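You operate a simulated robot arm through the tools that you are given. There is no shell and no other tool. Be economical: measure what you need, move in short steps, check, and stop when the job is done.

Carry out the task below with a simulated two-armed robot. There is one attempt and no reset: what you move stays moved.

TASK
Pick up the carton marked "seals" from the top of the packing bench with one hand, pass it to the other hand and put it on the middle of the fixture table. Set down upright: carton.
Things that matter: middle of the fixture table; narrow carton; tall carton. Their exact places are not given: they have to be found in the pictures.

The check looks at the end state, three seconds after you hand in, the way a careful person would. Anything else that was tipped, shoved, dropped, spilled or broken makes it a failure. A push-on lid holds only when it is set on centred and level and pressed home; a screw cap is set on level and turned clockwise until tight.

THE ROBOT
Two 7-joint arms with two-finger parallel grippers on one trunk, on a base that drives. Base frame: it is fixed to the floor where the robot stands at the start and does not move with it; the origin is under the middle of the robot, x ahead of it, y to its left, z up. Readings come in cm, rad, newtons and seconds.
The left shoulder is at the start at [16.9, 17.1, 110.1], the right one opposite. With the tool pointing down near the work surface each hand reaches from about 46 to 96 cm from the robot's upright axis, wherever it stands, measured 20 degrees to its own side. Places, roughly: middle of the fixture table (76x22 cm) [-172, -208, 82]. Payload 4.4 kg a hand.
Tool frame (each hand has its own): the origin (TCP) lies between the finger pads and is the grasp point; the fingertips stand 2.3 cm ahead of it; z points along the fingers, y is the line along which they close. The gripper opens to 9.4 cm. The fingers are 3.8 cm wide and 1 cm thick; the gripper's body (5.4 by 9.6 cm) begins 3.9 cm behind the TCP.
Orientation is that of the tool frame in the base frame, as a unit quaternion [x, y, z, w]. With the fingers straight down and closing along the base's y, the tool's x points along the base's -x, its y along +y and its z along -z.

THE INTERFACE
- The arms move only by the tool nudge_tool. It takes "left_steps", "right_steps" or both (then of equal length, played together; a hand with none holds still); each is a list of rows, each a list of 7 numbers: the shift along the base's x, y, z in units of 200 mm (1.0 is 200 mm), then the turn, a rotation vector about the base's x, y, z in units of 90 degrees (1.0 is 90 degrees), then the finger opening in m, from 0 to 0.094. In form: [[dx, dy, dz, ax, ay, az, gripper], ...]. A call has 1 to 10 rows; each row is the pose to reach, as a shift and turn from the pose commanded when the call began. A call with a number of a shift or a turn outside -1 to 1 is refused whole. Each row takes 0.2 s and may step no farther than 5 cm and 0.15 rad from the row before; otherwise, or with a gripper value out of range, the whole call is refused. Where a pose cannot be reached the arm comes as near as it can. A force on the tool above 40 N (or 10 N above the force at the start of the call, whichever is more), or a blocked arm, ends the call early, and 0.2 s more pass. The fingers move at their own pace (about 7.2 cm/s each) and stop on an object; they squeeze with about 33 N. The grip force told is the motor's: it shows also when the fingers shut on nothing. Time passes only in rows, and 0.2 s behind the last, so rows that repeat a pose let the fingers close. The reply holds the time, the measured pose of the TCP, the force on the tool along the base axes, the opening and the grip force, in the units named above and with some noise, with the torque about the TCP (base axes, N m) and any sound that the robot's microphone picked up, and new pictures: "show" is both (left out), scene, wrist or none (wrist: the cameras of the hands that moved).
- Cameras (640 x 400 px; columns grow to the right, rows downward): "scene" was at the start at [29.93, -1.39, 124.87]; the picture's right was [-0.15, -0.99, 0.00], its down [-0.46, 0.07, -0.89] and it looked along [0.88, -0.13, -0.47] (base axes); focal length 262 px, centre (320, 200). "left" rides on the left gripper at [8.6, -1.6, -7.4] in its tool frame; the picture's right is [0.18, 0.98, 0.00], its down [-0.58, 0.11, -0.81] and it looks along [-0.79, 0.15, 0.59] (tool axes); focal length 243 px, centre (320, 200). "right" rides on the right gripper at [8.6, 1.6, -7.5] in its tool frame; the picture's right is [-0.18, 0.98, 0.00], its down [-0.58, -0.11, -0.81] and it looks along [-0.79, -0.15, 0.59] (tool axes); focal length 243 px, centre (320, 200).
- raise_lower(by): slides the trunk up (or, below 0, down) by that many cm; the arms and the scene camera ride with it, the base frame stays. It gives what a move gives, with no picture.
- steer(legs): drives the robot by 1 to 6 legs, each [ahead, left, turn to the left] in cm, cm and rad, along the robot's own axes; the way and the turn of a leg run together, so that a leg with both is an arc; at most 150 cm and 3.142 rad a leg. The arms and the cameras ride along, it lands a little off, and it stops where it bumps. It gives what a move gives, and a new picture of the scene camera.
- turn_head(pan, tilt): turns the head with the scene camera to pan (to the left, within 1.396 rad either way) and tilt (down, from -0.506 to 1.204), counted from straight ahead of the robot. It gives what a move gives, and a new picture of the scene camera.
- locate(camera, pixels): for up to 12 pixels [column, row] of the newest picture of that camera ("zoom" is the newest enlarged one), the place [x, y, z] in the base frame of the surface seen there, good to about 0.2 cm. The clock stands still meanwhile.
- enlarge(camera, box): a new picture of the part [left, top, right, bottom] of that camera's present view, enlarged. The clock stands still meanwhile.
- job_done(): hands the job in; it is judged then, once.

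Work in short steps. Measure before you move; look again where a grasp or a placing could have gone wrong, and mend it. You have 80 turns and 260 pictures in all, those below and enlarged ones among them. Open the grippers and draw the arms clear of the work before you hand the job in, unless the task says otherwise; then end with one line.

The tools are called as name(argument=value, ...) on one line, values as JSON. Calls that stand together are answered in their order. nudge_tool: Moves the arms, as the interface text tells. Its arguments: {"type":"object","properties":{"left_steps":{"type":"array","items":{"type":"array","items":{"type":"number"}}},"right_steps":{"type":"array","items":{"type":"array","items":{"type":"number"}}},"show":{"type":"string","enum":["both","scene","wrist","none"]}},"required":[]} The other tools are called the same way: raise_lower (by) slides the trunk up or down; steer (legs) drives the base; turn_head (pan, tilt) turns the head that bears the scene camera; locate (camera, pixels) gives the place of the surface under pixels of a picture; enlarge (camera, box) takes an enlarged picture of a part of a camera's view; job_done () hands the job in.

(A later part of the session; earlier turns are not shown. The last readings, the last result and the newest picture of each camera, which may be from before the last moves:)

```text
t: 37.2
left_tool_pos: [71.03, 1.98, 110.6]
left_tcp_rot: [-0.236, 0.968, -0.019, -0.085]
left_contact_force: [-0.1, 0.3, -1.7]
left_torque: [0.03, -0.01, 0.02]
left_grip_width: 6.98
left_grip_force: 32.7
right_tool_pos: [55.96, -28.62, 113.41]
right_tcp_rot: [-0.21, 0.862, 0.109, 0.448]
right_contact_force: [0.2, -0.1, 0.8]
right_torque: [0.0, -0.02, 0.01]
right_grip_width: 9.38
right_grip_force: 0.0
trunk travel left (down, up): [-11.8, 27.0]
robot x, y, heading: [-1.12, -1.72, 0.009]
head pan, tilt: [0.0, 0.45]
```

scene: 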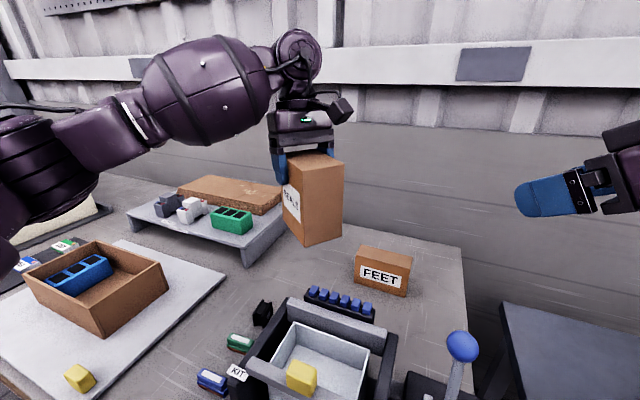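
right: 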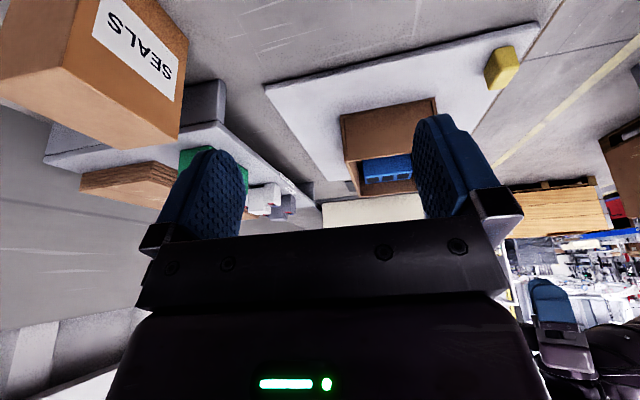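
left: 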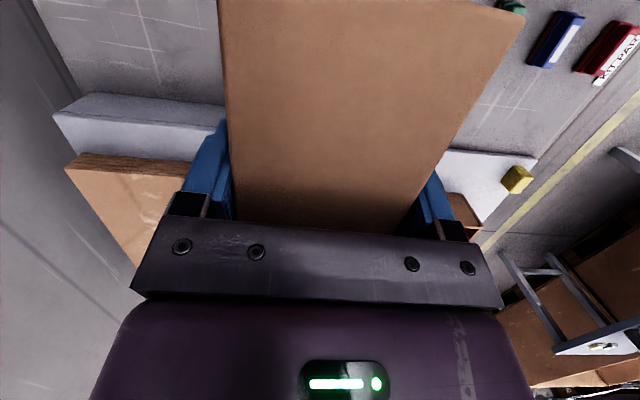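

The tilt is reached exactly. I slide the right hand leftward to line it up behind the carton's near end.

nudge_tool(right_steps=[[-0.02, 0.2, 0.03, 0, 0, 0, 0.094], [-0.04, 0.4, 0.06, 0, 0, 0, 0.094], [-0.06, 0.6, 0.1, 0, 0, 0, 0.094], [-0.06, 0.8, 0.12, 0, 0, 0, 0.094], [-0.06, 0.98, 0.12, 0, 0, 0, 0.094]], show="both")

```text
t: 38.4
left_tool_pos: [70.83, 2.02, 110.98]
left_tcp_rot: [-0.236, 0.968, -0.02, -0.082]
left_contact_force: [-0.9, 0.0, -1.8]
left_torque: [0.03, -0.05, 0.0]
left_grip_width: 6.96
left_grip_force: 32.8
right_tool_pos: [54.48, -8.86, 115.93]
right_tcp_rot: [-0.21, 0.862, 0.109, 0.448]
right_contact_force: [0.3, 0.5, 0.2]
right_torque: [-0.03, -0.02, -0.02]
right_grip_width: 9.41
right_grip_force: 0.0
trunk travel left (down, up): [-11.8, 27.0]
robot x, y, heading: [-1.52, -1.55, 0.003]
head pan, tilt: [0.0, 0.45]
```

scene: 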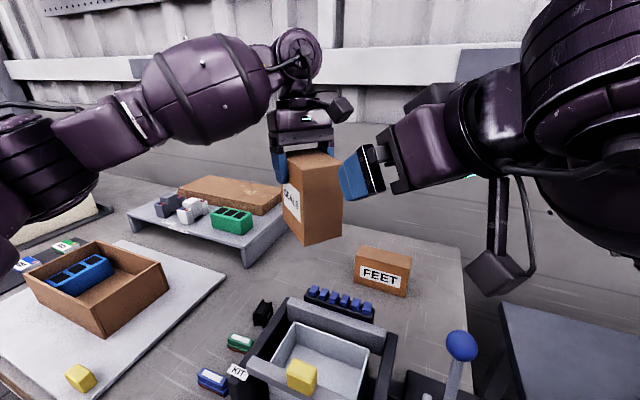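
right: 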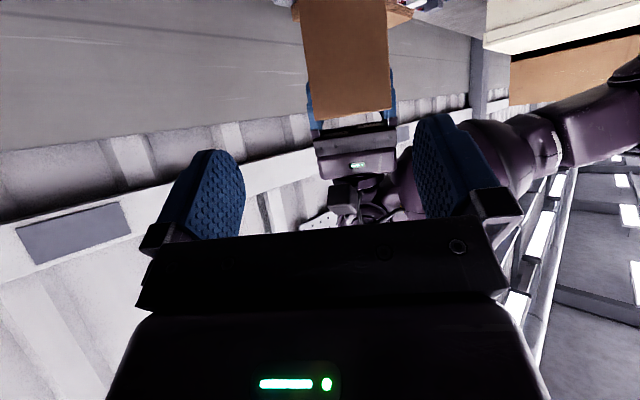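

The right hand is about 2.5 cm too far to the right of the approach line. I align it and advance 9 of the 14 cm.

nudge_tool(right_steps=[[0, 0.13, 0.04, 0, 0, 0, 0.094], [0.11, 0.186, -0.046, 0, 0, 0, 0.094], [0.22, 0.243, -0.132, 0, 0, 0, 0.094], [0.33, 0.3, -0.218, 0, 0, 0, 0.094]], show="both")

enlarge(camera="scene", box=[240, 80, 400, 250])

```text
t: 39.4
left_tool_pos: [71.22, 1.97, 110.66]
left_tcp_rot: [-0.236, 0.968, -0.02, -0.085]
left_contact_force: [-0.2, 0.1, -2.8]
left_torque: [0.06, -0.04, -0.01]
left_grip_width: 6.97
left_grip_force: 32.9
right_tool_pos: [61.67, -2.64, 111.2]
right_tcp_rot: [-0.211, 0.863, 0.109, 0.446]
right_contact_force: [-0.4, 0.3, -0.4]
right_torque: [-0.01, 0.01, 0.05]
right_grip_width: 9.44
right_grip_force: 0.1
trunk travel left (down, up): [-11.8, 27.0]
robot x, y, heading: [-1.27, -1.54, 0.009]
head pan, tilt: [0.0, 0.45]
```

scene: 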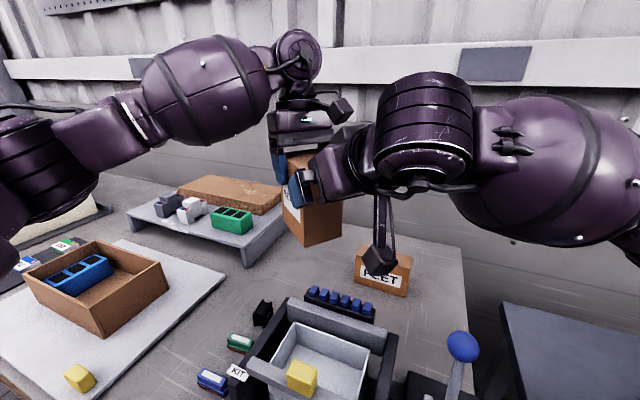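
right: 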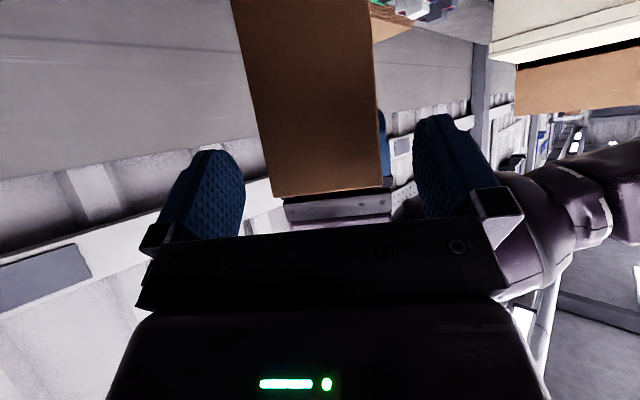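

```text
2.35 times, centred on (320, 165) of scene
```

zoom: 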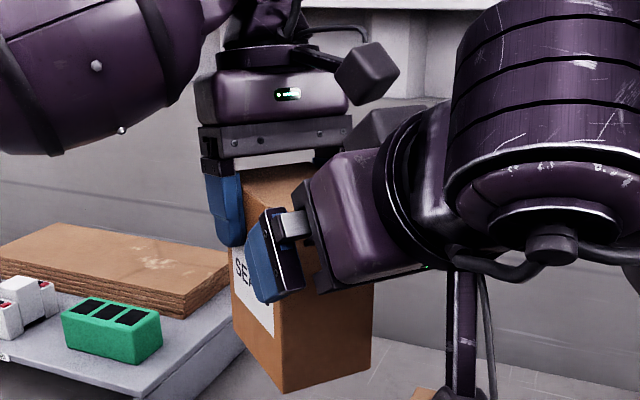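

The carton is between the right fingers. I check the clearance between the left camera box (zoom 367,73) and the right hand's parts around (380,125).

locate(camera="zoom", pixels=[[375, 125], [425, 110], [367, 75], [385, 95], [420, 140], [470, 60], [340, 180], [360, 265]])

```text
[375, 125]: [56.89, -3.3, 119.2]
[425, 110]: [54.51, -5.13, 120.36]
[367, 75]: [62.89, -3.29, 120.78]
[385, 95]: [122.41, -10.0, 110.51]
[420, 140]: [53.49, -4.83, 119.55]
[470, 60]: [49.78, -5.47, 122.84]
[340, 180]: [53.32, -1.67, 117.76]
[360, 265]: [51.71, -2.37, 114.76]
```

There is about 2.5 cm of clearance and the carton is centred between the right fingers. I advance the last 4.6 cm.

nudge_tool(right_steps=[[0.083, 0.043, -0.066, 0, 0, 0, 0.094], [0.165, 0.087, -0.132, 0, 0, 0, 0.094], [0.165, 0.087, -0.132, 0, 0, 0, 0.094]], show="both")

enlarge(camera="scene", box=[240, 80, 400, 250])

```text
t: 40.2
left_tool_pos: [70.91, 1.98, 110.75]
left_tcp_rot: [-0.237, 0.968, -0.02, -0.084]
left_contact_force: [0.3, 0.3, -3.5]
left_torque: [0.0, -0.06, 0.01]
left_grip_width: 7.0
left_grip_force: 32.4
right_tool_pos: [64.6, -0.82, 108.77]
right_tcp_rot: [-0.21, 0.863, 0.108, 0.447]
right_contact_force: [0.7, -0.7, 0.0]
right_torque: [0.02, 0.01, 0.0]
right_grip_width: 9.4
right_grip_force: 0.1
trunk travel left (down, up): [-11.8, 27.0]
robot x, y, heading: [-1.39, -1.12, 0.007]
head pan, tilt: [0.0, 0.45]
```

scene: 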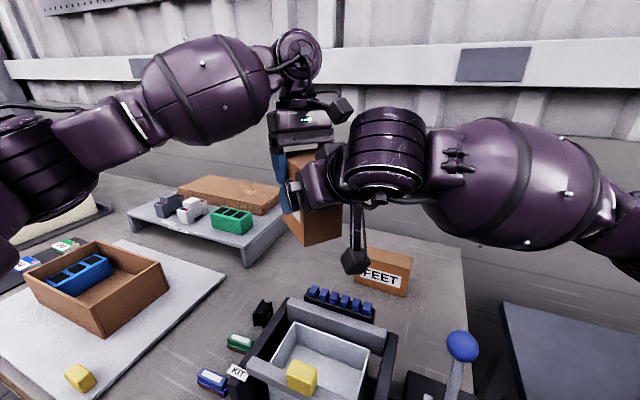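
right: 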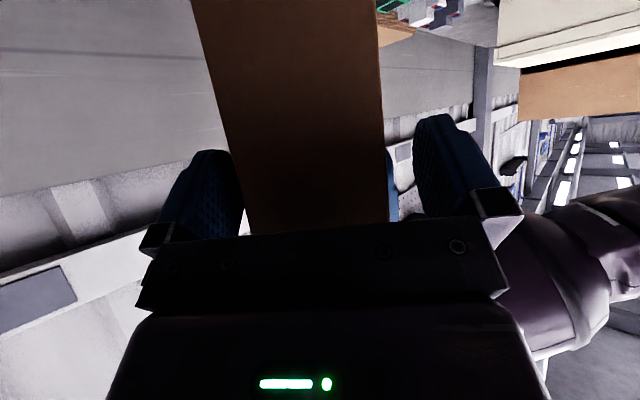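

```text
2.35 times, centred on (320, 165) of scene
```

zoom: 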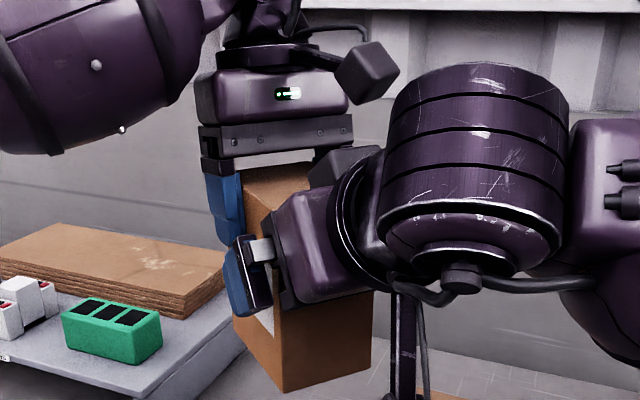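

The carton sits slightly toward the left finger in the wrist view; I shift 0.35 cm sideways and close the right fingers, with the left still holding.

nudge_tool(right_steps=[[0.008, -0.015, 0, 0, 0, 0, 0.094], [0.008, -0.015, 0, 0, 0, 0, 0.08], [0.008, -0.015, 0, 0, 0, 0, 0.07], [0.008, -0.015, 0, 0, 0, 0, 0.06], [0.008, -0.015, 0, 0, 0, 0, 0.04], [0.008, -0.015, 0, 0, 0, 0, 0.04]], show="wrist")

```text
t: 41.6
left_tool_pos: [71.0, 1.87, 110.77]
left_tcp_rot: [-0.236, 0.968, -0.02, -0.084]
left_contact_force: [1.0, -3.1, -1.9]
left_torque: [-0.2, -0.02, 0.18]
left_grip_width: 6.97
left_grip_force: 33.0
right_tool_pos: [64.78, -1.21, 108.77]
right_tcp_rot: [-0.21, 0.863, 0.108, 0.446]
right_contact_force: [-1.4, 2.4, -0.6]
right_torque: [0.13, 0.0, 0.01]
right_grip_width: 6.99
right_grip_force: 32.9
trunk travel left (down, up): [-11.8, 27.0]
robot x, y, heading: [-1.64, -1.39, 0.013]
head pan, tilt: [0.0, 0.45]
```

right: 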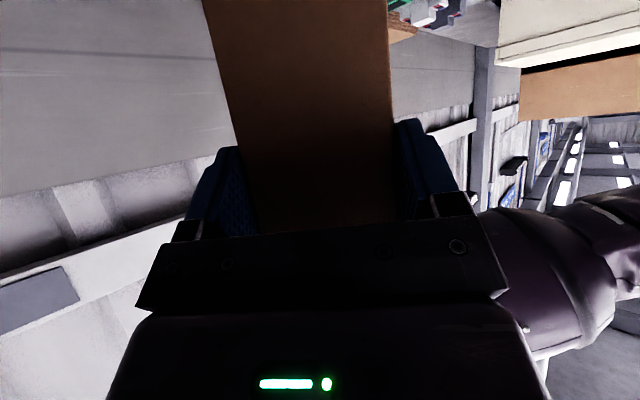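

Both hands hold at 7.0 cm with ~33 N. I open the left fingers and withdraw upward along its own axis while the right keeps gripping.

nudge_tool(left_steps=[[0, 0, 0, 0, 0, 0, 0.08], [0, 0, 0, 0, 0, 0, 0.094], [0, 0, 0, 0, 0, 0, 0.094], [0.015, 0.008, 0.1, 0, 0, 0, 0.094], [0.03, 0.015, 0.2, 0, 0, 0, 0.094], [0.06, 0.03, 0.4, 0, 0, 0, 0.094], [0.1, 0.06, 0.6, 0, 0, 0, 0.094]], show="both")

```text
t: 43.2
left_tool_pos: [72.81, 2.92, 122.95]
left_tcp_rot: [-0.236, 0.968, -0.02, -0.083]
left_contact_force: [-0.5, 0.0, 0.0]
left_torque: [-0.03, -0.02, 0.01]
left_grip_width: 9.4
left_grip_force: 0.0
right_tool_pos: [64.59, -1.19, 108.97]
right_tcp_rot: [-0.21, 0.862, 0.108, 0.448]
right_contact_force: [-0.6, 0.1, -1.5]
right_torque: [-0.07, 0.09, -0.01]
right_grip_width: 6.97
right_grip_force: 33.5
trunk travel left (down, up): [-11.8, 27.0]
robot x, y, heading: [-1.47, -0.96, 0.006]
head pan, tilt: [0.0, 0.45]
```

scene: 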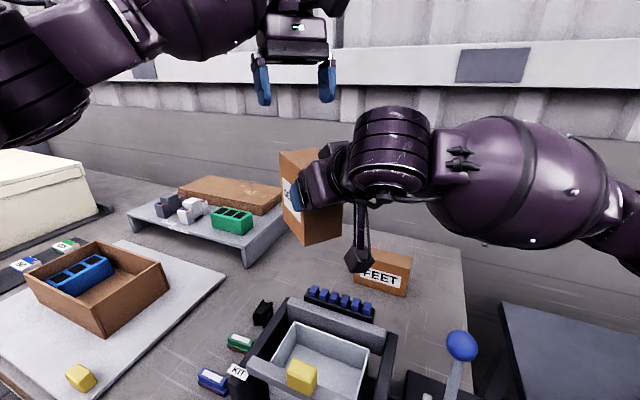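
left: 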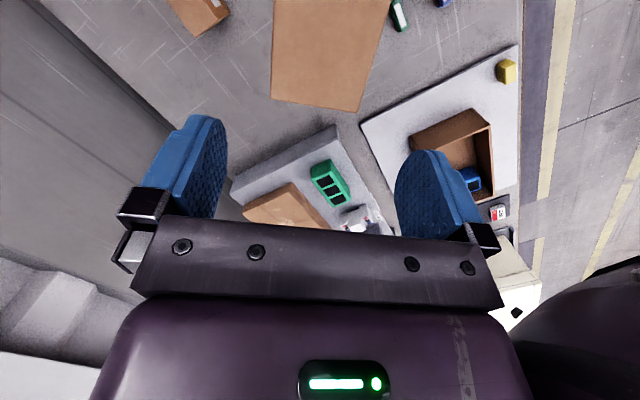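

The right hand alone holds the carton upright. I park the left hand back by its side.

nudge_tool(left_steps=[[-0.05, 0.15, 0.05, 0, 0, -0.04, 0.094], [-0.15, 0.32, 0.05, 0, 0, -0.08, 0.094], [-0.3, 0.5, 0.05, 0, 0, -0.12, 0.094], [-0.45, 0.66, 0, 0, 0, -0.16, 0.094], [-0.6, 0.8, 0, 0, 0, -0.2, 0.094], [-0.75, 0.92, -0.05, 0, 0, -0.25, 0.094], [-0.9, 1.0, -0.1, 0, 0, -0.3, 0.094]], show="none")

turn_head(pan=-1.39, tilt=0.3)

turn_head(pan=1.39, tilt=0.3)

```text
t: 44.8
left_tool_pos: [54.78, 23.42, 120.96]
left_tcp_rot: [-0.003, 0.996, 0.0, -0.088]
left_contact_force: [-0.1, 0.3, -0.6]
left_torque: [0.0, -0.04, -0.02]
left_grip_width: 9.4
left_grip_force: 0.1
right_tool_pos: [64.77, -1.3, 108.81]
right_tcp_rot: [-0.21, 0.863, 0.109, 0.447]
right_contact_force: [0.9, 0.4, -1.6]
right_torque: [-0.05, 0.12, 0.01]
right_grip_width: 6.98
right_grip_force: 32.8
trunk travel left (down, up): [-11.8, 27.0]
robot x, y, heading: [-1.23, -0.95, 0.012]
head pan, tilt: [0.0, 0.45]
```

```text
t: 46.3
left_tool_pos: [54.99, 23.2, 120.93]
left_tcp_rot: [-0.004, 0.996, 0.001, -0.087]
left_contact_force: [-0.4, 0.3, 0.5]
left_torque: [0.03, 0.0, 0.01]
left_grip_width: 9.38
left_grip_force: 0.1
right_tool_pos: [64.75, -1.15, 108.74]
right_tcp_rot: [-0.211, 0.862, 0.109, 0.447]
right_contact_force: [0.2, 0.2, -2.1]
right_torque: [-0.02, 0.11, -0.04]
right_grip_width: 7.0
right_grip_force: 32.8
trunk travel left (down, up): [-11.8, 27.0]
robot x, y, heading: [-1.44, -1.34, 0.004]
head pan, tilt: [-1.389, 0.3]
```

scene: 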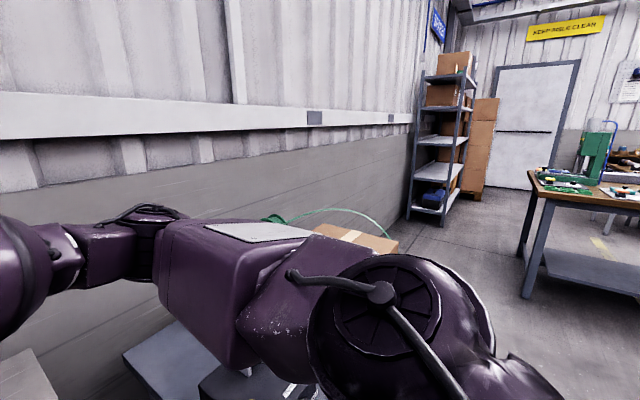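

```text
t: 48.8
left_tool_pos: [54.87, 23.15, 120.94]
left_tcp_rot: [-0.004, 0.996, 0.002, -0.087]
left_contact_force: [0.6, -0.1, -0.6]
left_torque: [0.03, 0.01, 0.0]
left_grip_width: 9.43
left_grip_force: 0.1
right_tool_pos: [64.81, -1.27, 108.62]
right_tcp_rot: [-0.21, 0.863, 0.109, 0.446]
right_contact_force: [0.2, -0.1, -1.8]
right_torque: [-0.04, 0.09, -0.01]
right_grip_width: 6.96
right_grip_force: 33.3
trunk travel left (down, up): [-11.8, 27.0]
robot x, y, heading: [-1.26, -1.14, 0.009]
head pan, tilt: [1.389, 0.3]
```

scene: 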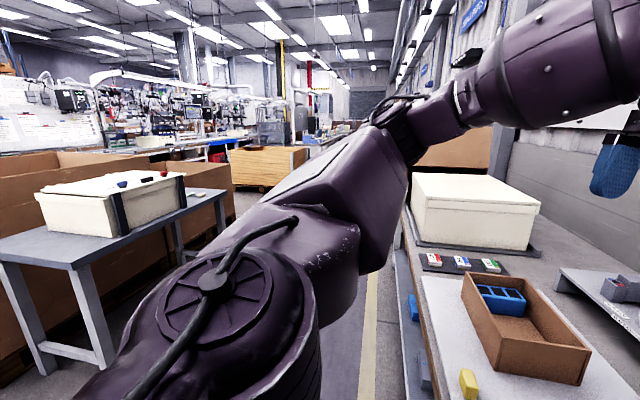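

I raise the trunk for clearance, then measure the nearby tables' positions to plan the drive.

raise_lower(by=8)

locate(camera="scene", pixels=[[70, 270], [225, 190], [45, 372], [110, 360], [3, 262], [220, 255]])

steer(legs=[[-25, 0, 0]])

turn_head(pan=-1.39, tilt=0.4)

```text
t: 50.0
left_tool_pos: [55.31, 23.12, 128.45]
left_tcp_rot: [-0.004, 0.996, 0.001, -0.089]
left_contact_force: [0.4, 0.1, -0.2]
left_torque: [0.0, 0.02, -0.04]
left_grip_width: 9.41
left_grip_force: 0.0
right_tool_pos: [65.01, -1.51, 116.52]
right_tcp_rot: [-0.21, 0.864, 0.109, 0.445]
right_contact_force: [-0.1, 0.1, -2.6]
right_torque: [-0.05, 0.06, 0.0]
right_grip_width: 6.98
right_grip_force: 32.8
trunk travel left (down, up): [-19.8, 19.0]
robot x, y, heading: [-1.84, -1.43, 0.003]
head pan, tilt: [1.389, 0.3]
```

```text
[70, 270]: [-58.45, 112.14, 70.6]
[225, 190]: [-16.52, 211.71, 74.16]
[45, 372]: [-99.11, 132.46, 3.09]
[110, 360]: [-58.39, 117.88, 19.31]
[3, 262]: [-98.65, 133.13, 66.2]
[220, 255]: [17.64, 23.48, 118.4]
```

```text
t: 51.8
left_tool_pos: [30.29, 22.77, 128.79]
left_tcp_rot: [-0.002, 0.996, 0.001, -0.087]
left_contact_force: [-0.1, 0.1, 0.3]
left_torque: [-0.02, -0.02, 0.02]
left_grip_width: 9.4
left_grip_force: 0.1
right_tool_pos: [39.93, -1.78, 116.8]
right_tcp_rot: [-0.208, 0.864, 0.108, 0.447]
right_contact_force: [-0.3, 0.0, -1.6]
right_torque: [-0.06, 0.09, 0.0]
right_grip_width: 7.01
right_grip_force: 33.1
trunk travel left (down, up): [-19.8, 19.0]
robot x, y, heading: [-26.45, -1.78, -0.003]
head pan, tilt: [1.389, 0.3]
```

scene: 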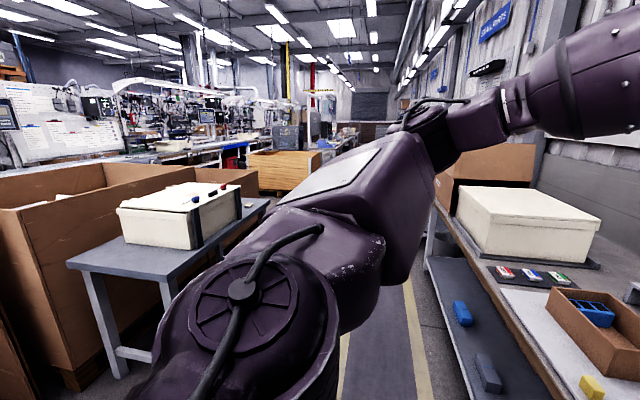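

```text
t: 54.2
left_tool_pos: [30.29, 22.73, 128.68]
left_tcp_rot: [-0.002, 0.996, 0.001, -0.087]
left_contact_force: [0.2, 0.8, -0.8]
left_torque: [0.01, 0.01, -0.02]
left_grip_width: 9.4
left_grip_force: 0.0
right_tool_pos: [39.93, -1.84, 116.73]
right_tcp_rot: [-0.208, 0.863, 0.108, 0.447]
right_contact_force: [0.0, 1.0, -3.1]
right_torque: [-0.04, 0.09, -0.01]
right_grip_width: 6.98
right_grip_force: 32.9
trunk travel left (down, up): [-19.8, 19.0]
robot x, y, heading: [-26.16, -1.05, 0.002]
head pan, tilt: [-1.389, 0.4]
```

scene: 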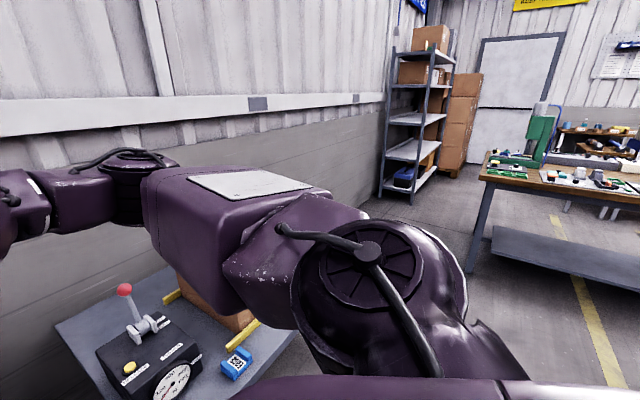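

Robot is now 25 cm off the bench. I turn right in place by 1.0 rad to see the fixture table area.

steer(legs=[[-8, 0, 0], [0, 0, -1.0]])

```text
t: 57.8
left_tool_pos: [16.26, -36.09, 128.72]
left_tcp_rot: [0.477, 0.875, 0.043, -0.076]
left_contact_force: [0.4, -0.2, 0.3]
left_torque: [0.02, 0.02, -0.01]
left_grip_width: 9.38
left_grip_force: 0.1
right_tool_pos: [0.82, -57.42, 116.73]
right_tcp_rot: [0.233, 0.857, -0.121, 0.443]
right_contact_force: [0.1, -0.7, -3.0]
right_torque: [0.11, 0.08, 0.0]
right_grip_width: 6.98
right_grip_force: 33.1
trunk travel left (down, up): [-19.8, 19.0]
robot x, y, heading: [-34.7, -1.31, -0.996]
head pan, tilt: [-1.389, 0.4]
```

scene: 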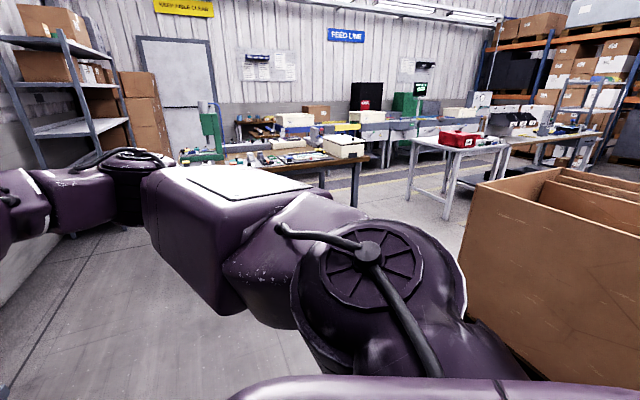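

A workbench with items appears at (270,160), roughly where the fixture table should be. I measure it and the cardboard bin at the right.

locate(camera="scene", pixels=[[220, 163], [290, 155], [368, 158], [357, 205], [300, 163], [480, 185], [462, 265], [520, 380], [440, 220], [455, 145]])

enlarge(camera="scene", box=[160, 90, 400, 240])

```text
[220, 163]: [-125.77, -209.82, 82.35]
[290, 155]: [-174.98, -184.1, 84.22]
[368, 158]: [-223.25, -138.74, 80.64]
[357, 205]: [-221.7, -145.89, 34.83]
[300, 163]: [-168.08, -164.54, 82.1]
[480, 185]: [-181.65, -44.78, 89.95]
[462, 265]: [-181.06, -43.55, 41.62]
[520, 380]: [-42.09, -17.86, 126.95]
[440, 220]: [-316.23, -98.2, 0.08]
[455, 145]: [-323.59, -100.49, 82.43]
```

```text
2.67 times, centred on (280, 165) of scene
```

zoom: 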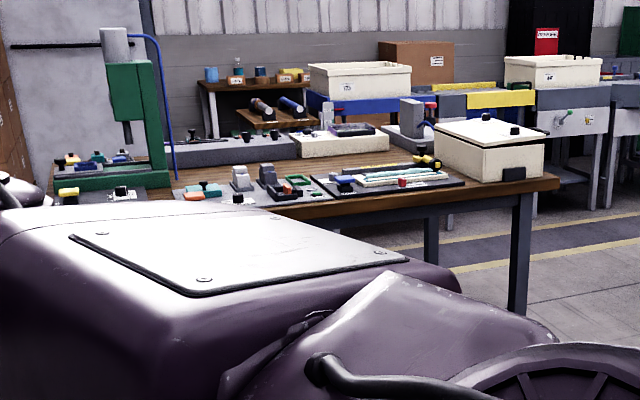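

The table top is at z=82 with its front edge running at 144°; the wooden strip between front trays and rear units is the target. The way is clear (bin corner over 1 m away), so I turn to face it and drive to about 110 cm from the target.

steer(legs=[[0, 0, -1.204], [136, 20, 0]])

turn_head(pan=0.0, tilt=0.45)

```text
t: 67.7
left_tool_pos: [-113.81, -181.62, 128.72]
left_tcp_rot: [0.889, 0.449, 0.078, -0.039]
left_contact_force: [0.0, -0.1, -0.3]
left_torque: [0.01, -0.02, -0.03]
left_grip_width: 9.42
left_grip_force: 0.1
right_tool_pos: [-139.35, -174.73, 116.66]
right_tcp_rot: [0.678, 0.573, -0.351, 0.297]
right_contact_force: [0.2, 0.7, -2.3]
right_torque: [0.14, -0.03, -0.01]
right_grip_width: 6.98
right_grip_force: 33.0
trunk travel left (down, up): [-19.8, 19.0]
robot x, y, heading: [-99.34, -121.82, -2.208]
head pan, tilt: [-1.389, 0.4]
```

scene: 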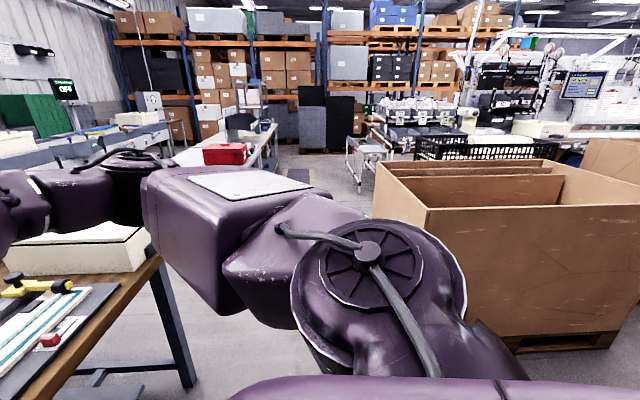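

```text
t: 69.2
left_tool_pos: [-113.9, -181.66, 128.76]
left_tcp_rot: [0.889, 0.449, 0.078, -0.038]
left_contact_force: [0.9, -0.1, 0.6]
left_torque: [0.0, 0.0, -0.02]
left_grip_width: 9.39
left_grip_force: 0.0
right_tool_pos: [-139.28, -174.61, 116.82]
right_tcp_rot: [0.679, 0.573, -0.351, 0.296]
right_contact_force: [0.0, 1.1, -2.8]
right_torque: [0.14, 0.0, -0.03]
right_grip_width: 6.97
right_grip_force: 33.0
trunk travel left (down, up): [-19.8, 19.0]
robot x, y, heading: [-99.4, -121.95, -2.211]
head pan, tilt: [0.0, 0.45]
```

scene: 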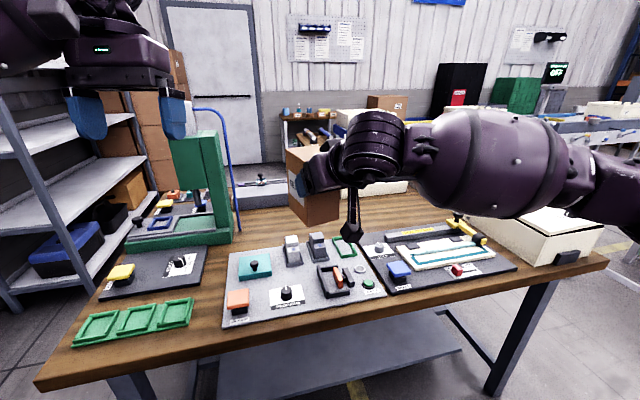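

The table is well in view. I measure the front edge, the bare wooden strip, and the tray and rear unit borders.

locate(camera="scene", pixels=[[40, 380], [605, 262], [230, 252], [355, 240], [250, 215], [340, 228], [400, 215], [442, 230], [290, 228], [215, 160], [260, 185], [240, 235]])

enlarge(camera="scene", box=[190, 130, 450, 290])

```text
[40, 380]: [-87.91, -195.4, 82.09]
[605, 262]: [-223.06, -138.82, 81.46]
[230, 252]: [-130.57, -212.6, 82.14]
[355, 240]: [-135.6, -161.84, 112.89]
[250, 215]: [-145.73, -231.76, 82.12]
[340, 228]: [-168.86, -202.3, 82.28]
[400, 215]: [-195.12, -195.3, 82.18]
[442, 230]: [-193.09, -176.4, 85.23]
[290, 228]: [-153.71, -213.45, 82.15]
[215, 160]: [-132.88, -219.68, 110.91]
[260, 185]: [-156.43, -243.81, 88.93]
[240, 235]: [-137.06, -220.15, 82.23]
```

```text
2.46 times, centred on (320, 210) of scene
```

zoom: 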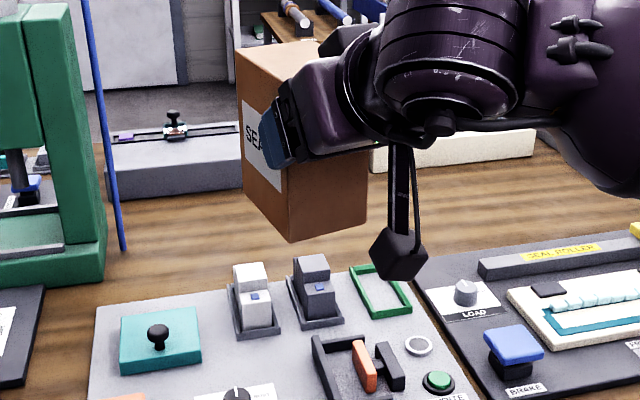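

The table's front edge runs at 157°, so the target strip (n-depth 44 cm) is bare wood between the boards and the rear units, with the green press on the left. To keep the right hand's camera over bare wood I'll approach with the robot turned about 24° left of square. First I move right and turn, still clear of the table.

steer(legs=[[0, -29.5, 0], [0, 0, 0.663]])

nudge_tool(right_steps=[[-0.2, 0, 0, 0, 0, 0, 0.04], [-0.4, 0, 0, 0, 0, 0, 0.04], [-0.6, 0, 0, 0, 0, 0, 0.04], [-0.8, 0, 0, 0, 0, 0, 0.04], [-0.98, 0, 0, 0, 0, 0, 0.04]], show="scene")

```text
t: 74.2
left_tool_pos: [-97.36, -160.09, 128.79]
left_tcp_rot: [0.694, 0.715, 0.06, -0.062]
left_contact_force: [0.6, 0.2, 1.4]
left_torque: [-0.03, 0.02, -0.02]
left_grip_width: 9.41
left_grip_force: 0.0
right_tool_pos: [-121.72, -170.51, 116.68]
right_tcp_rot: [0.453, 0.764, -0.235, 0.395]
right_contact_force: [0.4, -0.7, -1.9]
right_torque: [0.09, 0.07, 0.0]
right_grip_width: 6.99
right_grip_force: 32.7
trunk travel left (down, up): [-19.8, 19.0]
robot x, y, heading: [-122.88, -104.02, -1.536]
head pan, tilt: [0.0, 0.45]
```

scene: 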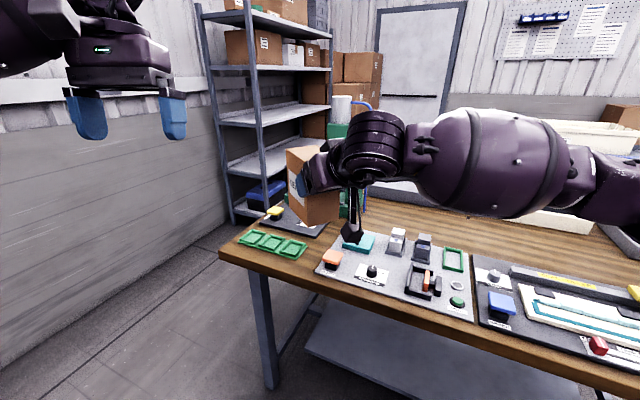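

```text
t: 75.4
left_tool_pos: [-97.53, -160.23, 128.81]
left_tcp_rot: [0.693, 0.715, 0.062, -0.062]
left_contact_force: [-0.6, 0.2, -0.2]
left_torque: [-0.03, -0.04, -0.01]
left_grip_width: 9.38
left_grip_force: 0.1
right_tool_pos: [-141.52, -170.33, 116.76]
right_tcp_rot: [0.453, 0.764, -0.234, 0.395]
right_contact_force: [0.3, -0.3, -2.6]
right_torque: [0.12, 0.0, -0.02]
right_grip_width: 6.99
right_grip_force: 33.0
trunk travel left (down, up): [-19.8, 19.0]
robot x, y, heading: [-122.93, -104.44, -1.538]
head pan, tilt: [0.0, 0.45]
```

scene: 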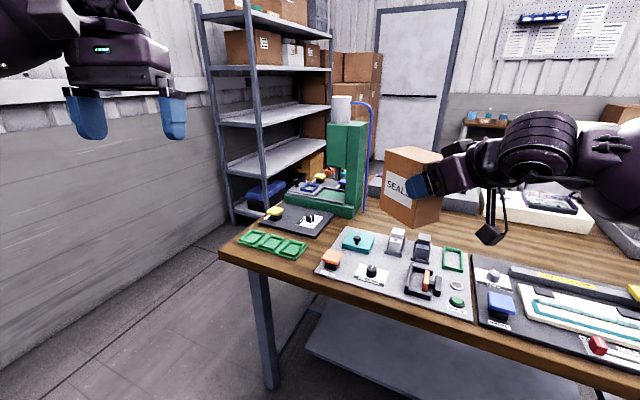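

Good. I move another 12 cm right and 6 cm forward, and test a further 13° yaw left.

nudge_tool(right_steps=[[-0.2, -0.05, 0, 0, 0, 0.04, 0.04], [-0.4, -0.15, 0, 0, 0, 0.08, 0.04], [-0.6, -0.3, 0, 0, 0, 0.12, 0.04], [-0.6, -0.3, 0, 0, 0, 0.15, 0.04]], show="none")

steer(legs=[[26, -20, 0]])

```text
t: 76.4
left_tool_pos: [-97.48, -160.24, 128.73]
left_tcp_rot: [0.693, 0.715, 0.061, -0.062]
left_contact_force: [0.1, 0.0, 0.2]
left_torque: [0.01, 0.0, 0.04]
left_grip_width: 9.38
left_grip_force: 0.1
right_tool_pos: [-150.96, -174.55, 116.79]
right_tcp_rot: [0.397, 0.794, -0.206, 0.411]
right_contact_force: [0.6, -0.4, -2.3]
right_torque: [0.11, 0.05, 0.01]
right_grip_width: 6.97
right_grip_force: 33.0
right hand out of reach, approached as far as the arm can: row 3, 4
trunk travel left (down, up): [-19.8, 19.0]
robot x, y, heading: [-122.75, -104.38, -1.543]
head pan, tilt: [0.0, 0.45]
```

```text
t: 78.8
left_tool_pos: [-116.24, -186.46, 128.86]
left_tcp_rot: [0.691, 0.717, 0.061, -0.062]
left_contact_force: [0.1, -0.1, 0.2]
left_torque: [0.02, -0.02, 0.0]
left_grip_width: 9.42
left_grip_force: 0.0
right_tool_pos: [-169.44, -201.16, 116.8]
right_tcp_rot: [0.394, 0.795, -0.205, 0.413]
right_contact_force: [-0.1, -0.3, -2.7]
right_torque: [0.07, 0.08, 0.01]
right_grip_width: 6.98
right_grip_force: 32.9
trunk travel left (down, up): [-19.8, 19.0]
robot x, y, heading: [-141.87, -130.67, -1.536]
head pan, tilt: [0.0, 0.45]
```

scene: 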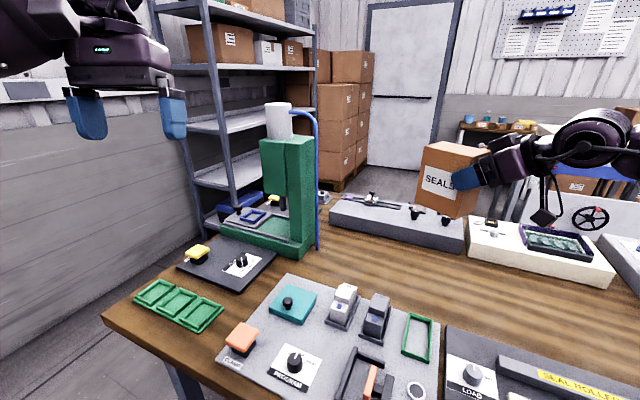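

Now the carton hovers over the strip. I measure the carton's visible face and the strip's borders.

enlarge(camera="scene", box=[400, 120, 560, 240])

locate(camera="scene", pixels=[[426, 144], [472, 162], [418, 200], [462, 216], [489, 152], [290, 278], [438, 320], [330, 220], [462, 250], [320, 250], [610, 288], [350, 235]])

```text
3.33 times, centred on (480, 180) of scene
```

zoom: 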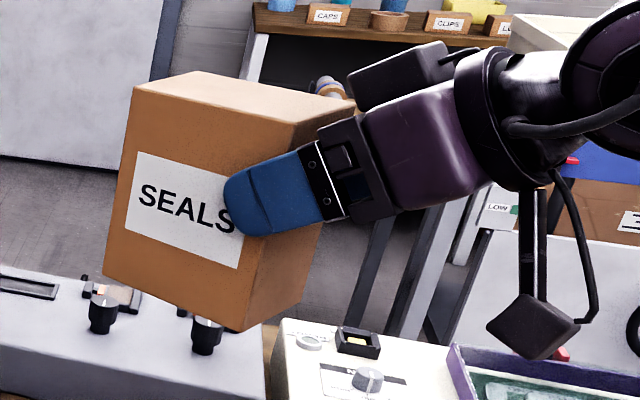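

```text
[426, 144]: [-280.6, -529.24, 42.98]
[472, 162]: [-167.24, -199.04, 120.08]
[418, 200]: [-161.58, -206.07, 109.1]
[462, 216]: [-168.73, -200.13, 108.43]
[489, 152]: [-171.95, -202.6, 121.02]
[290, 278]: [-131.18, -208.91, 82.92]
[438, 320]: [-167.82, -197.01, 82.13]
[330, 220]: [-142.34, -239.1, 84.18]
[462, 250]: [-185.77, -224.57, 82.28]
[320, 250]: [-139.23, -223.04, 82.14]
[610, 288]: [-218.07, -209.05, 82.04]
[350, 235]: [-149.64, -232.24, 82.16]
```

locate(camera="zoom", pixels=[[140, 92], [287, 124], [109, 277], [240, 326], [348, 102], [197, 76], [305, 300], [286, 140], [245, 290], [130, 120]])

```text
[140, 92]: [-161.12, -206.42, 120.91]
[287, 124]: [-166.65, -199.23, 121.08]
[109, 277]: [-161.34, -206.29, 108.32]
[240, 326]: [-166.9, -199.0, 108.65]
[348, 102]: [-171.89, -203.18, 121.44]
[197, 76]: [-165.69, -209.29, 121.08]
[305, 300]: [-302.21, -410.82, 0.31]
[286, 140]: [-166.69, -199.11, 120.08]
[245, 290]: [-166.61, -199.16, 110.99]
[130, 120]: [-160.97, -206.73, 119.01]
```

The carton hangs level, centred at (-166.4,-204.6) with its bottom at 108.4. It needs 5.7 cm in -x, 3.5 cm in -y and 26.2 cm down. I drive 5.8 cm right, then lower the trunk 10 cm.

steer(legs=[[0.5, -5.8, 0]])

raise_lower(by=-10)

nudge_tool(right_steps=[[0, -0.07, 0, 0, 0, 0, 0.04], [0, -0.15, 0, 0, 0, 0, 0.04]], show="scene")

```text
t: 80.0
left_tool_pos: [-121.96, -187.2, 128.83]
left_tcp_rot: [0.69, 0.718, 0.062, -0.062]
left_contact_force: [-0.6, -0.4, -0.6]
left_torque: [0.0, 0.01, 0.0]
left_grip_width: 9.42
left_grip_force: 0.1
right_tool_pos: [-175.13, -201.86, 116.76]
right_tcp_rot: [0.394, 0.796, -0.204, 0.412]
right_contact_force: [-0.7, 0.5, -2.3]
right_torque: [0.11, 0.06, -0.01]
right_grip_width: 6.97
right_grip_force: 32.9
trunk travel left (down, up): [-19.8, 19.0]
robot x, y, heading: [-147.4, -131.43, -1.532]
head pan, tilt: [0.0, 0.45]
```

scene: 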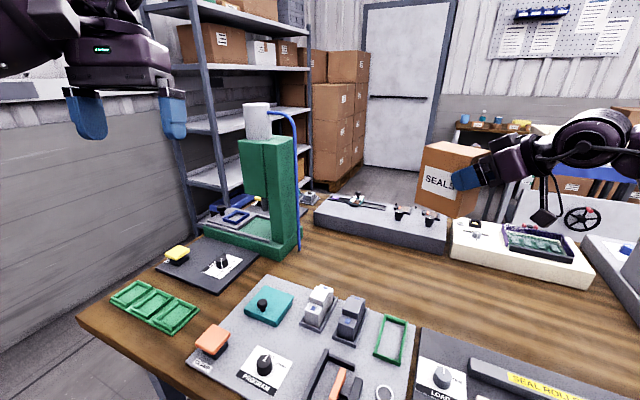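

```text
t: 81.3
left_tool_pos: [-121.79, -186.98, 119.03]
left_tcp_rot: [0.692, 0.717, 0.059, -0.062]
left_contact_force: [-0.3, 0.3, 0.0]
left_torque: [-0.06, -0.02, 0.0]
left_grip_width: 9.4
left_grip_force: 0.0
right_tool_pos: [-175.21, -201.61, 107.18]
right_tcp_rot: [0.393, 0.796, -0.205, 0.412]
right_contact_force: [0.6, 0.7, -2.8]
right_torque: [0.08, 0.07, -0.03]
right_grip_width: 7.0
right_grip_force: 33.2
trunk travel left (down, up): [-9.8, 29.0]
robot x, y, heading: [-147.75, -131.16, -1.536]
head pan, tilt: [0.0, 0.45]
```

```text
t: 81.9
left_tool_pos: [-121.72, -187.16, 118.71]
left_tcp_rot: [0.692, 0.717, 0.061, -0.062]
left_contact_force: [0.3, 0.0, -0.2]
left_torque: [-0.02, -0.01, 0.0]
left_grip_width: 9.41
left_grip_force: 0.1
right_tool_pos: [-175.09, -204.88, 106.74]
right_tcp_rot: [0.394, 0.796, -0.203, 0.412]
right_contact_force: [-0.3, 0.0, -2.0]
right_torque: [0.09, 0.08, 0.0]
right_grip_width: 6.98
right_grip_force: 32.9
trunk travel left (down, up): [-9.8, 29.0]
robot x, y, heading: [-148.2, -131.49, -1.534]
head pan, tilt: [0.0, 0.45]
```

scene: 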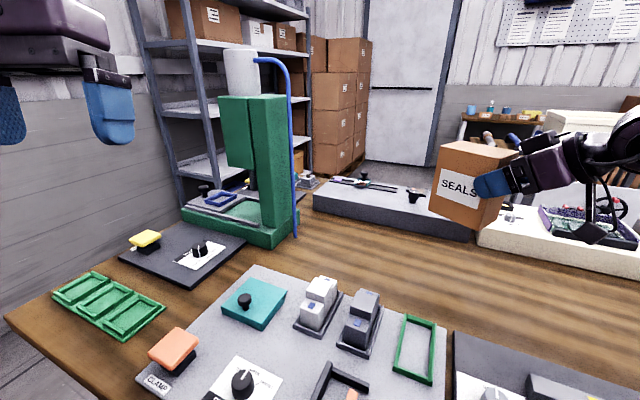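

The carton's centre is now about (-172.0,-208.3) with its bottom at 98.4. I lower it 13 cm with the arm and then check.

nudge_tool(right_steps=[[0, 0.01, -0.15, 0, 0, 0, 0.04], [0, 0.01, -0.3, 0, 0, 0, 0.04], [0, 0.01, -0.45, 0, 0, 0, 0.04], [0, 0.01, -0.58, 0, 0, 0, 0.04], [0, 0.01, -0.65, 0, 0, 0, 0.04]], show="both")

turn_head(pan=-0.3, tilt=0.6)

enlarge(camera="scene", box=[240, 100, 520, 275])

```text
t: 83.1
left_tool_pos: [-121.96, -187.19, 118.77]
left_tcp_rot: [0.691, 0.718, 0.061, -0.062]
left_contact_force: [0.2, 0.2, -0.1]
left_torque: [0.01, -0.03, 0.02]
left_grip_width: 9.42
left_grip_force: 0.0
right_tool_pos: [-175.11, -204.68, 93.76]
right_tcp_rot: [0.394, 0.796, -0.204, 0.412]
right_contact_force: [-0.5, 0.6, -3.1]
right_torque: [0.1, 0.08, 0.04]
right_grip_width: 7.0
right_grip_force: 32.7
trunk travel left (down, up): [-9.8, 29.0]
robot x, y, heading: [-147.65, -131.49, -1.533]
head pan, tilt: [0.0, 0.45]
```

scene: 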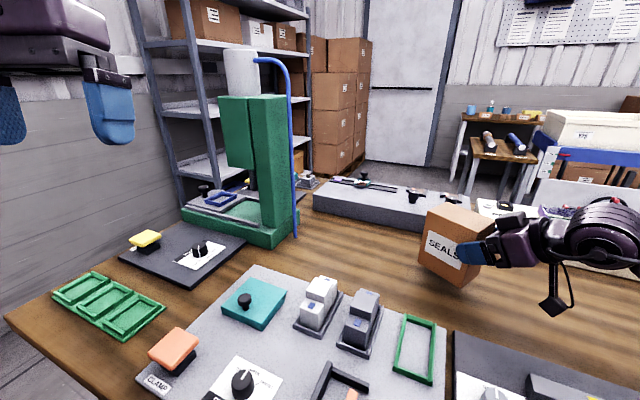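
right: 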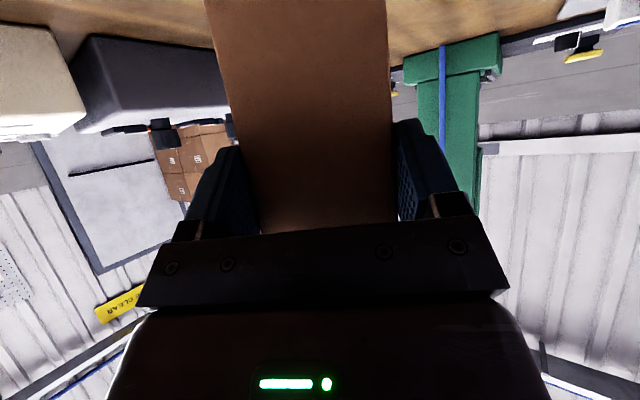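

```text
t: 83.9
left_tool_pos: [-121.93, -187.27, 118.78]
left_tcp_rot: [0.691, 0.717, 0.062, -0.062]
left_contact_force: [-0.4, 0.4, 0.4]
left_torque: [-0.03, 0.0, 0.02]
left_grip_width: 9.41
left_grip_force: 0.1
right_tool_pos: [-175.08, -204.6, 93.88]
right_tcp_rot: [0.394, 0.796, -0.204, 0.411]
right_contact_force: [0.1, -0.7, -2.7]
right_torque: [0.06, 0.08, 0.02]
right_grip_width: 6.97
right_grip_force: 32.9
trunk travel left (down, up): [-9.8, 29.0]
robot x, y, heading: [-147.93, -131.19, -1.536]
head pan, tilt: [-0.3, 0.6]
```

scene: 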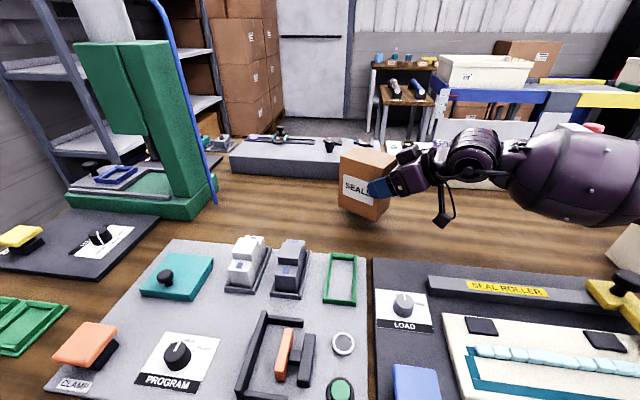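

```text
2.29 times, centred on (380, 188) of scene
```

zoom: 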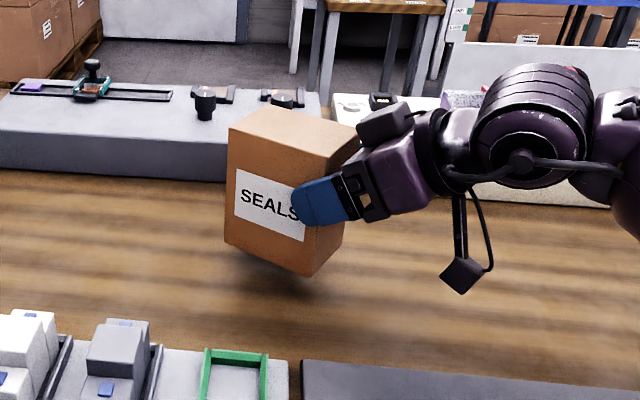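

Good clearance everywhere. I measure the bottom corners, the top corners and the camera box bottom.

locate(camera="zoom", pixels=[[228, 238], [304, 273], [232, 127], [316, 157], [354, 137], [276, 112], [461, 288], [250, 310], [180, 185], [293, 360]])

```text
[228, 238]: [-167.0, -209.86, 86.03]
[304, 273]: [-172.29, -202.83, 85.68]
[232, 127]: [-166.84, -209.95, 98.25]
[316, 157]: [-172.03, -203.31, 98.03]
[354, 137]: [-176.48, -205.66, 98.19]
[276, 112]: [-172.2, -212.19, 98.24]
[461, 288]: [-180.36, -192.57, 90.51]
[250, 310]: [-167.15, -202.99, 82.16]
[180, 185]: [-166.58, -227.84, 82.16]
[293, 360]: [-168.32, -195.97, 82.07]
```

The carton is level, centred at (-171.7,-207.8), with its bottom about 3.2 cm above the wood. I lower slowly to contact.

nudge_tool(right_steps=[[0, 0, -0.06, 0, 0, 0, 0.04], [0, 0, -0.11, 0, 0, 0, 0.04], [0, 0, -0.14, 0, 0, 0, 0.04], [0, 0, -0.155, 0, 0, 0, 0.04]], show="none")

enlarge(camera="scene", box=[300, 120, 480, 240])

```text
t: 84.9
left_tool_pos: [-121.92, -187.1, 118.83]
left_tcp_rot: [0.691, 0.717, 0.06, -0.062]
left_contact_force: [-0.5, 0.0, 0.3]
left_torque: [0.01, -0.01, 0.03]
left_grip_width: 9.39
left_grip_force: 0.1
right_tool_pos: [-175.31, -204.58, 90.79]
right_tcp_rot: [0.393, 0.796, -0.204, 0.413]
right_contact_force: [-1.6, 0.7, -1.0]
right_torque: [-0.08, -0.15, -0.02]
right_grip_width: 7.01
right_grip_force: 33.0
trunk travel left (down, up): [-9.8, 29.0]
robot x, y, heading: [-148.01, -131.38, -1.534]
head pan, tilt: [-0.3, 0.6]
```

```text
3.33 times, centred on (390, 180) of scene
```

zoom: 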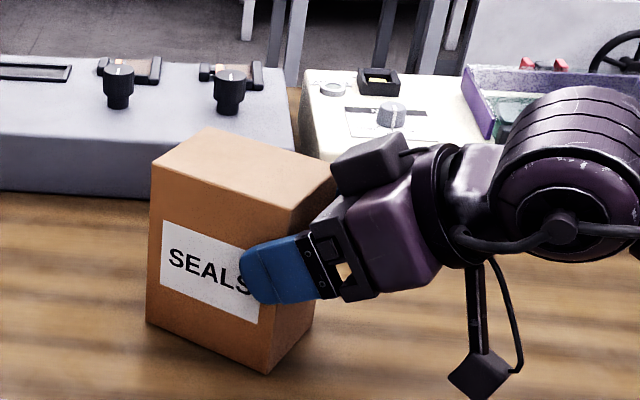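

The load is passing to the table (force -2.7 → -1.0 N, torque reversed). I press 0.2 cm more to make full contact.

nudge_tool(right_steps=[[0, 0, -0.005, 0, 0, 0, 0.04], [0, 0, -0.01, 0, 0, 0, 0.04]], show="none")

locate(camera="zoom", pixels=[[149, 320], [266, 370], [155, 172], [290, 212], [328, 180], [208, 133]])

```text
t: 85.5
left_tool_pos: [-121.85, -187.02, 118.89]
left_tcp_rot: [0.691, 0.717, 0.06, -0.062]
left_contact_force: [0.7, -0.4, 0.9]
left_torque: [0.03, 0.02, -0.01]
left_grip_width: 9.37
left_grip_force: 0.0
right_tool_pos: [-175.12, -204.63, 90.73]
right_tcp_rot: [0.393, 0.795, -0.205, 0.414]
right_contact_force: [-1.0, -0.7, 6.6]
right_torque: [-0.42, -0.66, -0.01]
right_grip_width: 6.98
right_grip_force: 32.7
trunk travel left (down, up): [-9.8, 29.0]
robot x, y, heading: [-148.01, -131.52, -1.533]
head pan, tilt: [-0.3, 0.6]
```

```text
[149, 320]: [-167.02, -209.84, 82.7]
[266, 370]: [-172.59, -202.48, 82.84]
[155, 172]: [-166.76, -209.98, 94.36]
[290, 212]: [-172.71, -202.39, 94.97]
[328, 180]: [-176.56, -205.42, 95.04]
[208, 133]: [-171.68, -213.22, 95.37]
```

Firm contact (6.6 N up). I open the right fingers and withdraw along the tool axis, up and away.

nudge_tool(right_steps=[[0, 0, 0.005, 0, 0, 0, 0.075], [0, 0, 0.005, 0, 0, 0, 0.085], [0, 0, 0.005, 0, 0, 0, 0.094], [0, 0, 0.005, 0, 0, 0, 0.094]], show="both")

```text
t: 86.5
left_tool_pos: [-121.82, -187.07, 118.71]
left_tcp_rot: [0.691, 0.717, 0.06, -0.063]
left_contact_force: [-0.5, 0.4, 0.3]
left_torque: [0.03, -0.01, -0.04]
left_grip_width: 9.38
left_grip_force: 0.1
right_tool_pos: [-175.08, -204.56, 90.5]
right_tcp_rot: [0.394, 0.797, -0.204, 0.411]
right_contact_force: [-0.2, 0.1, 0.8]
right_torque: [-0.02, 0.05, 0.01]
right_grip_width: 9.38
right_grip_force: 0.1
trunk travel left (down, up): [-9.8, 29.0]
robot x, y, heading: [-147.48, -131.23, -1.534]
head pan, tilt: [-0.3, 0.6]
```

scene: 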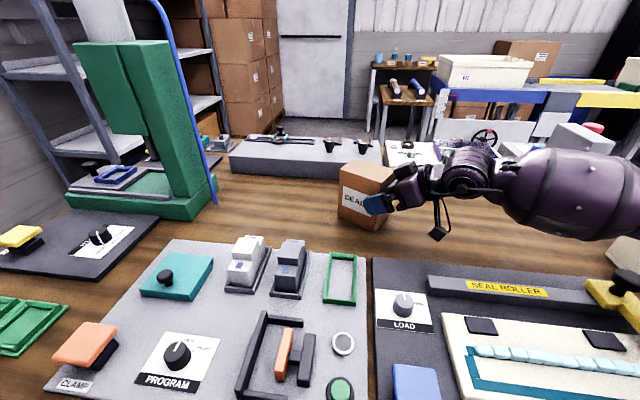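
right: 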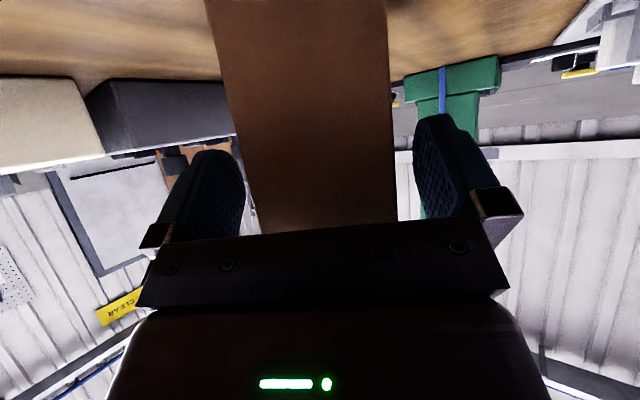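

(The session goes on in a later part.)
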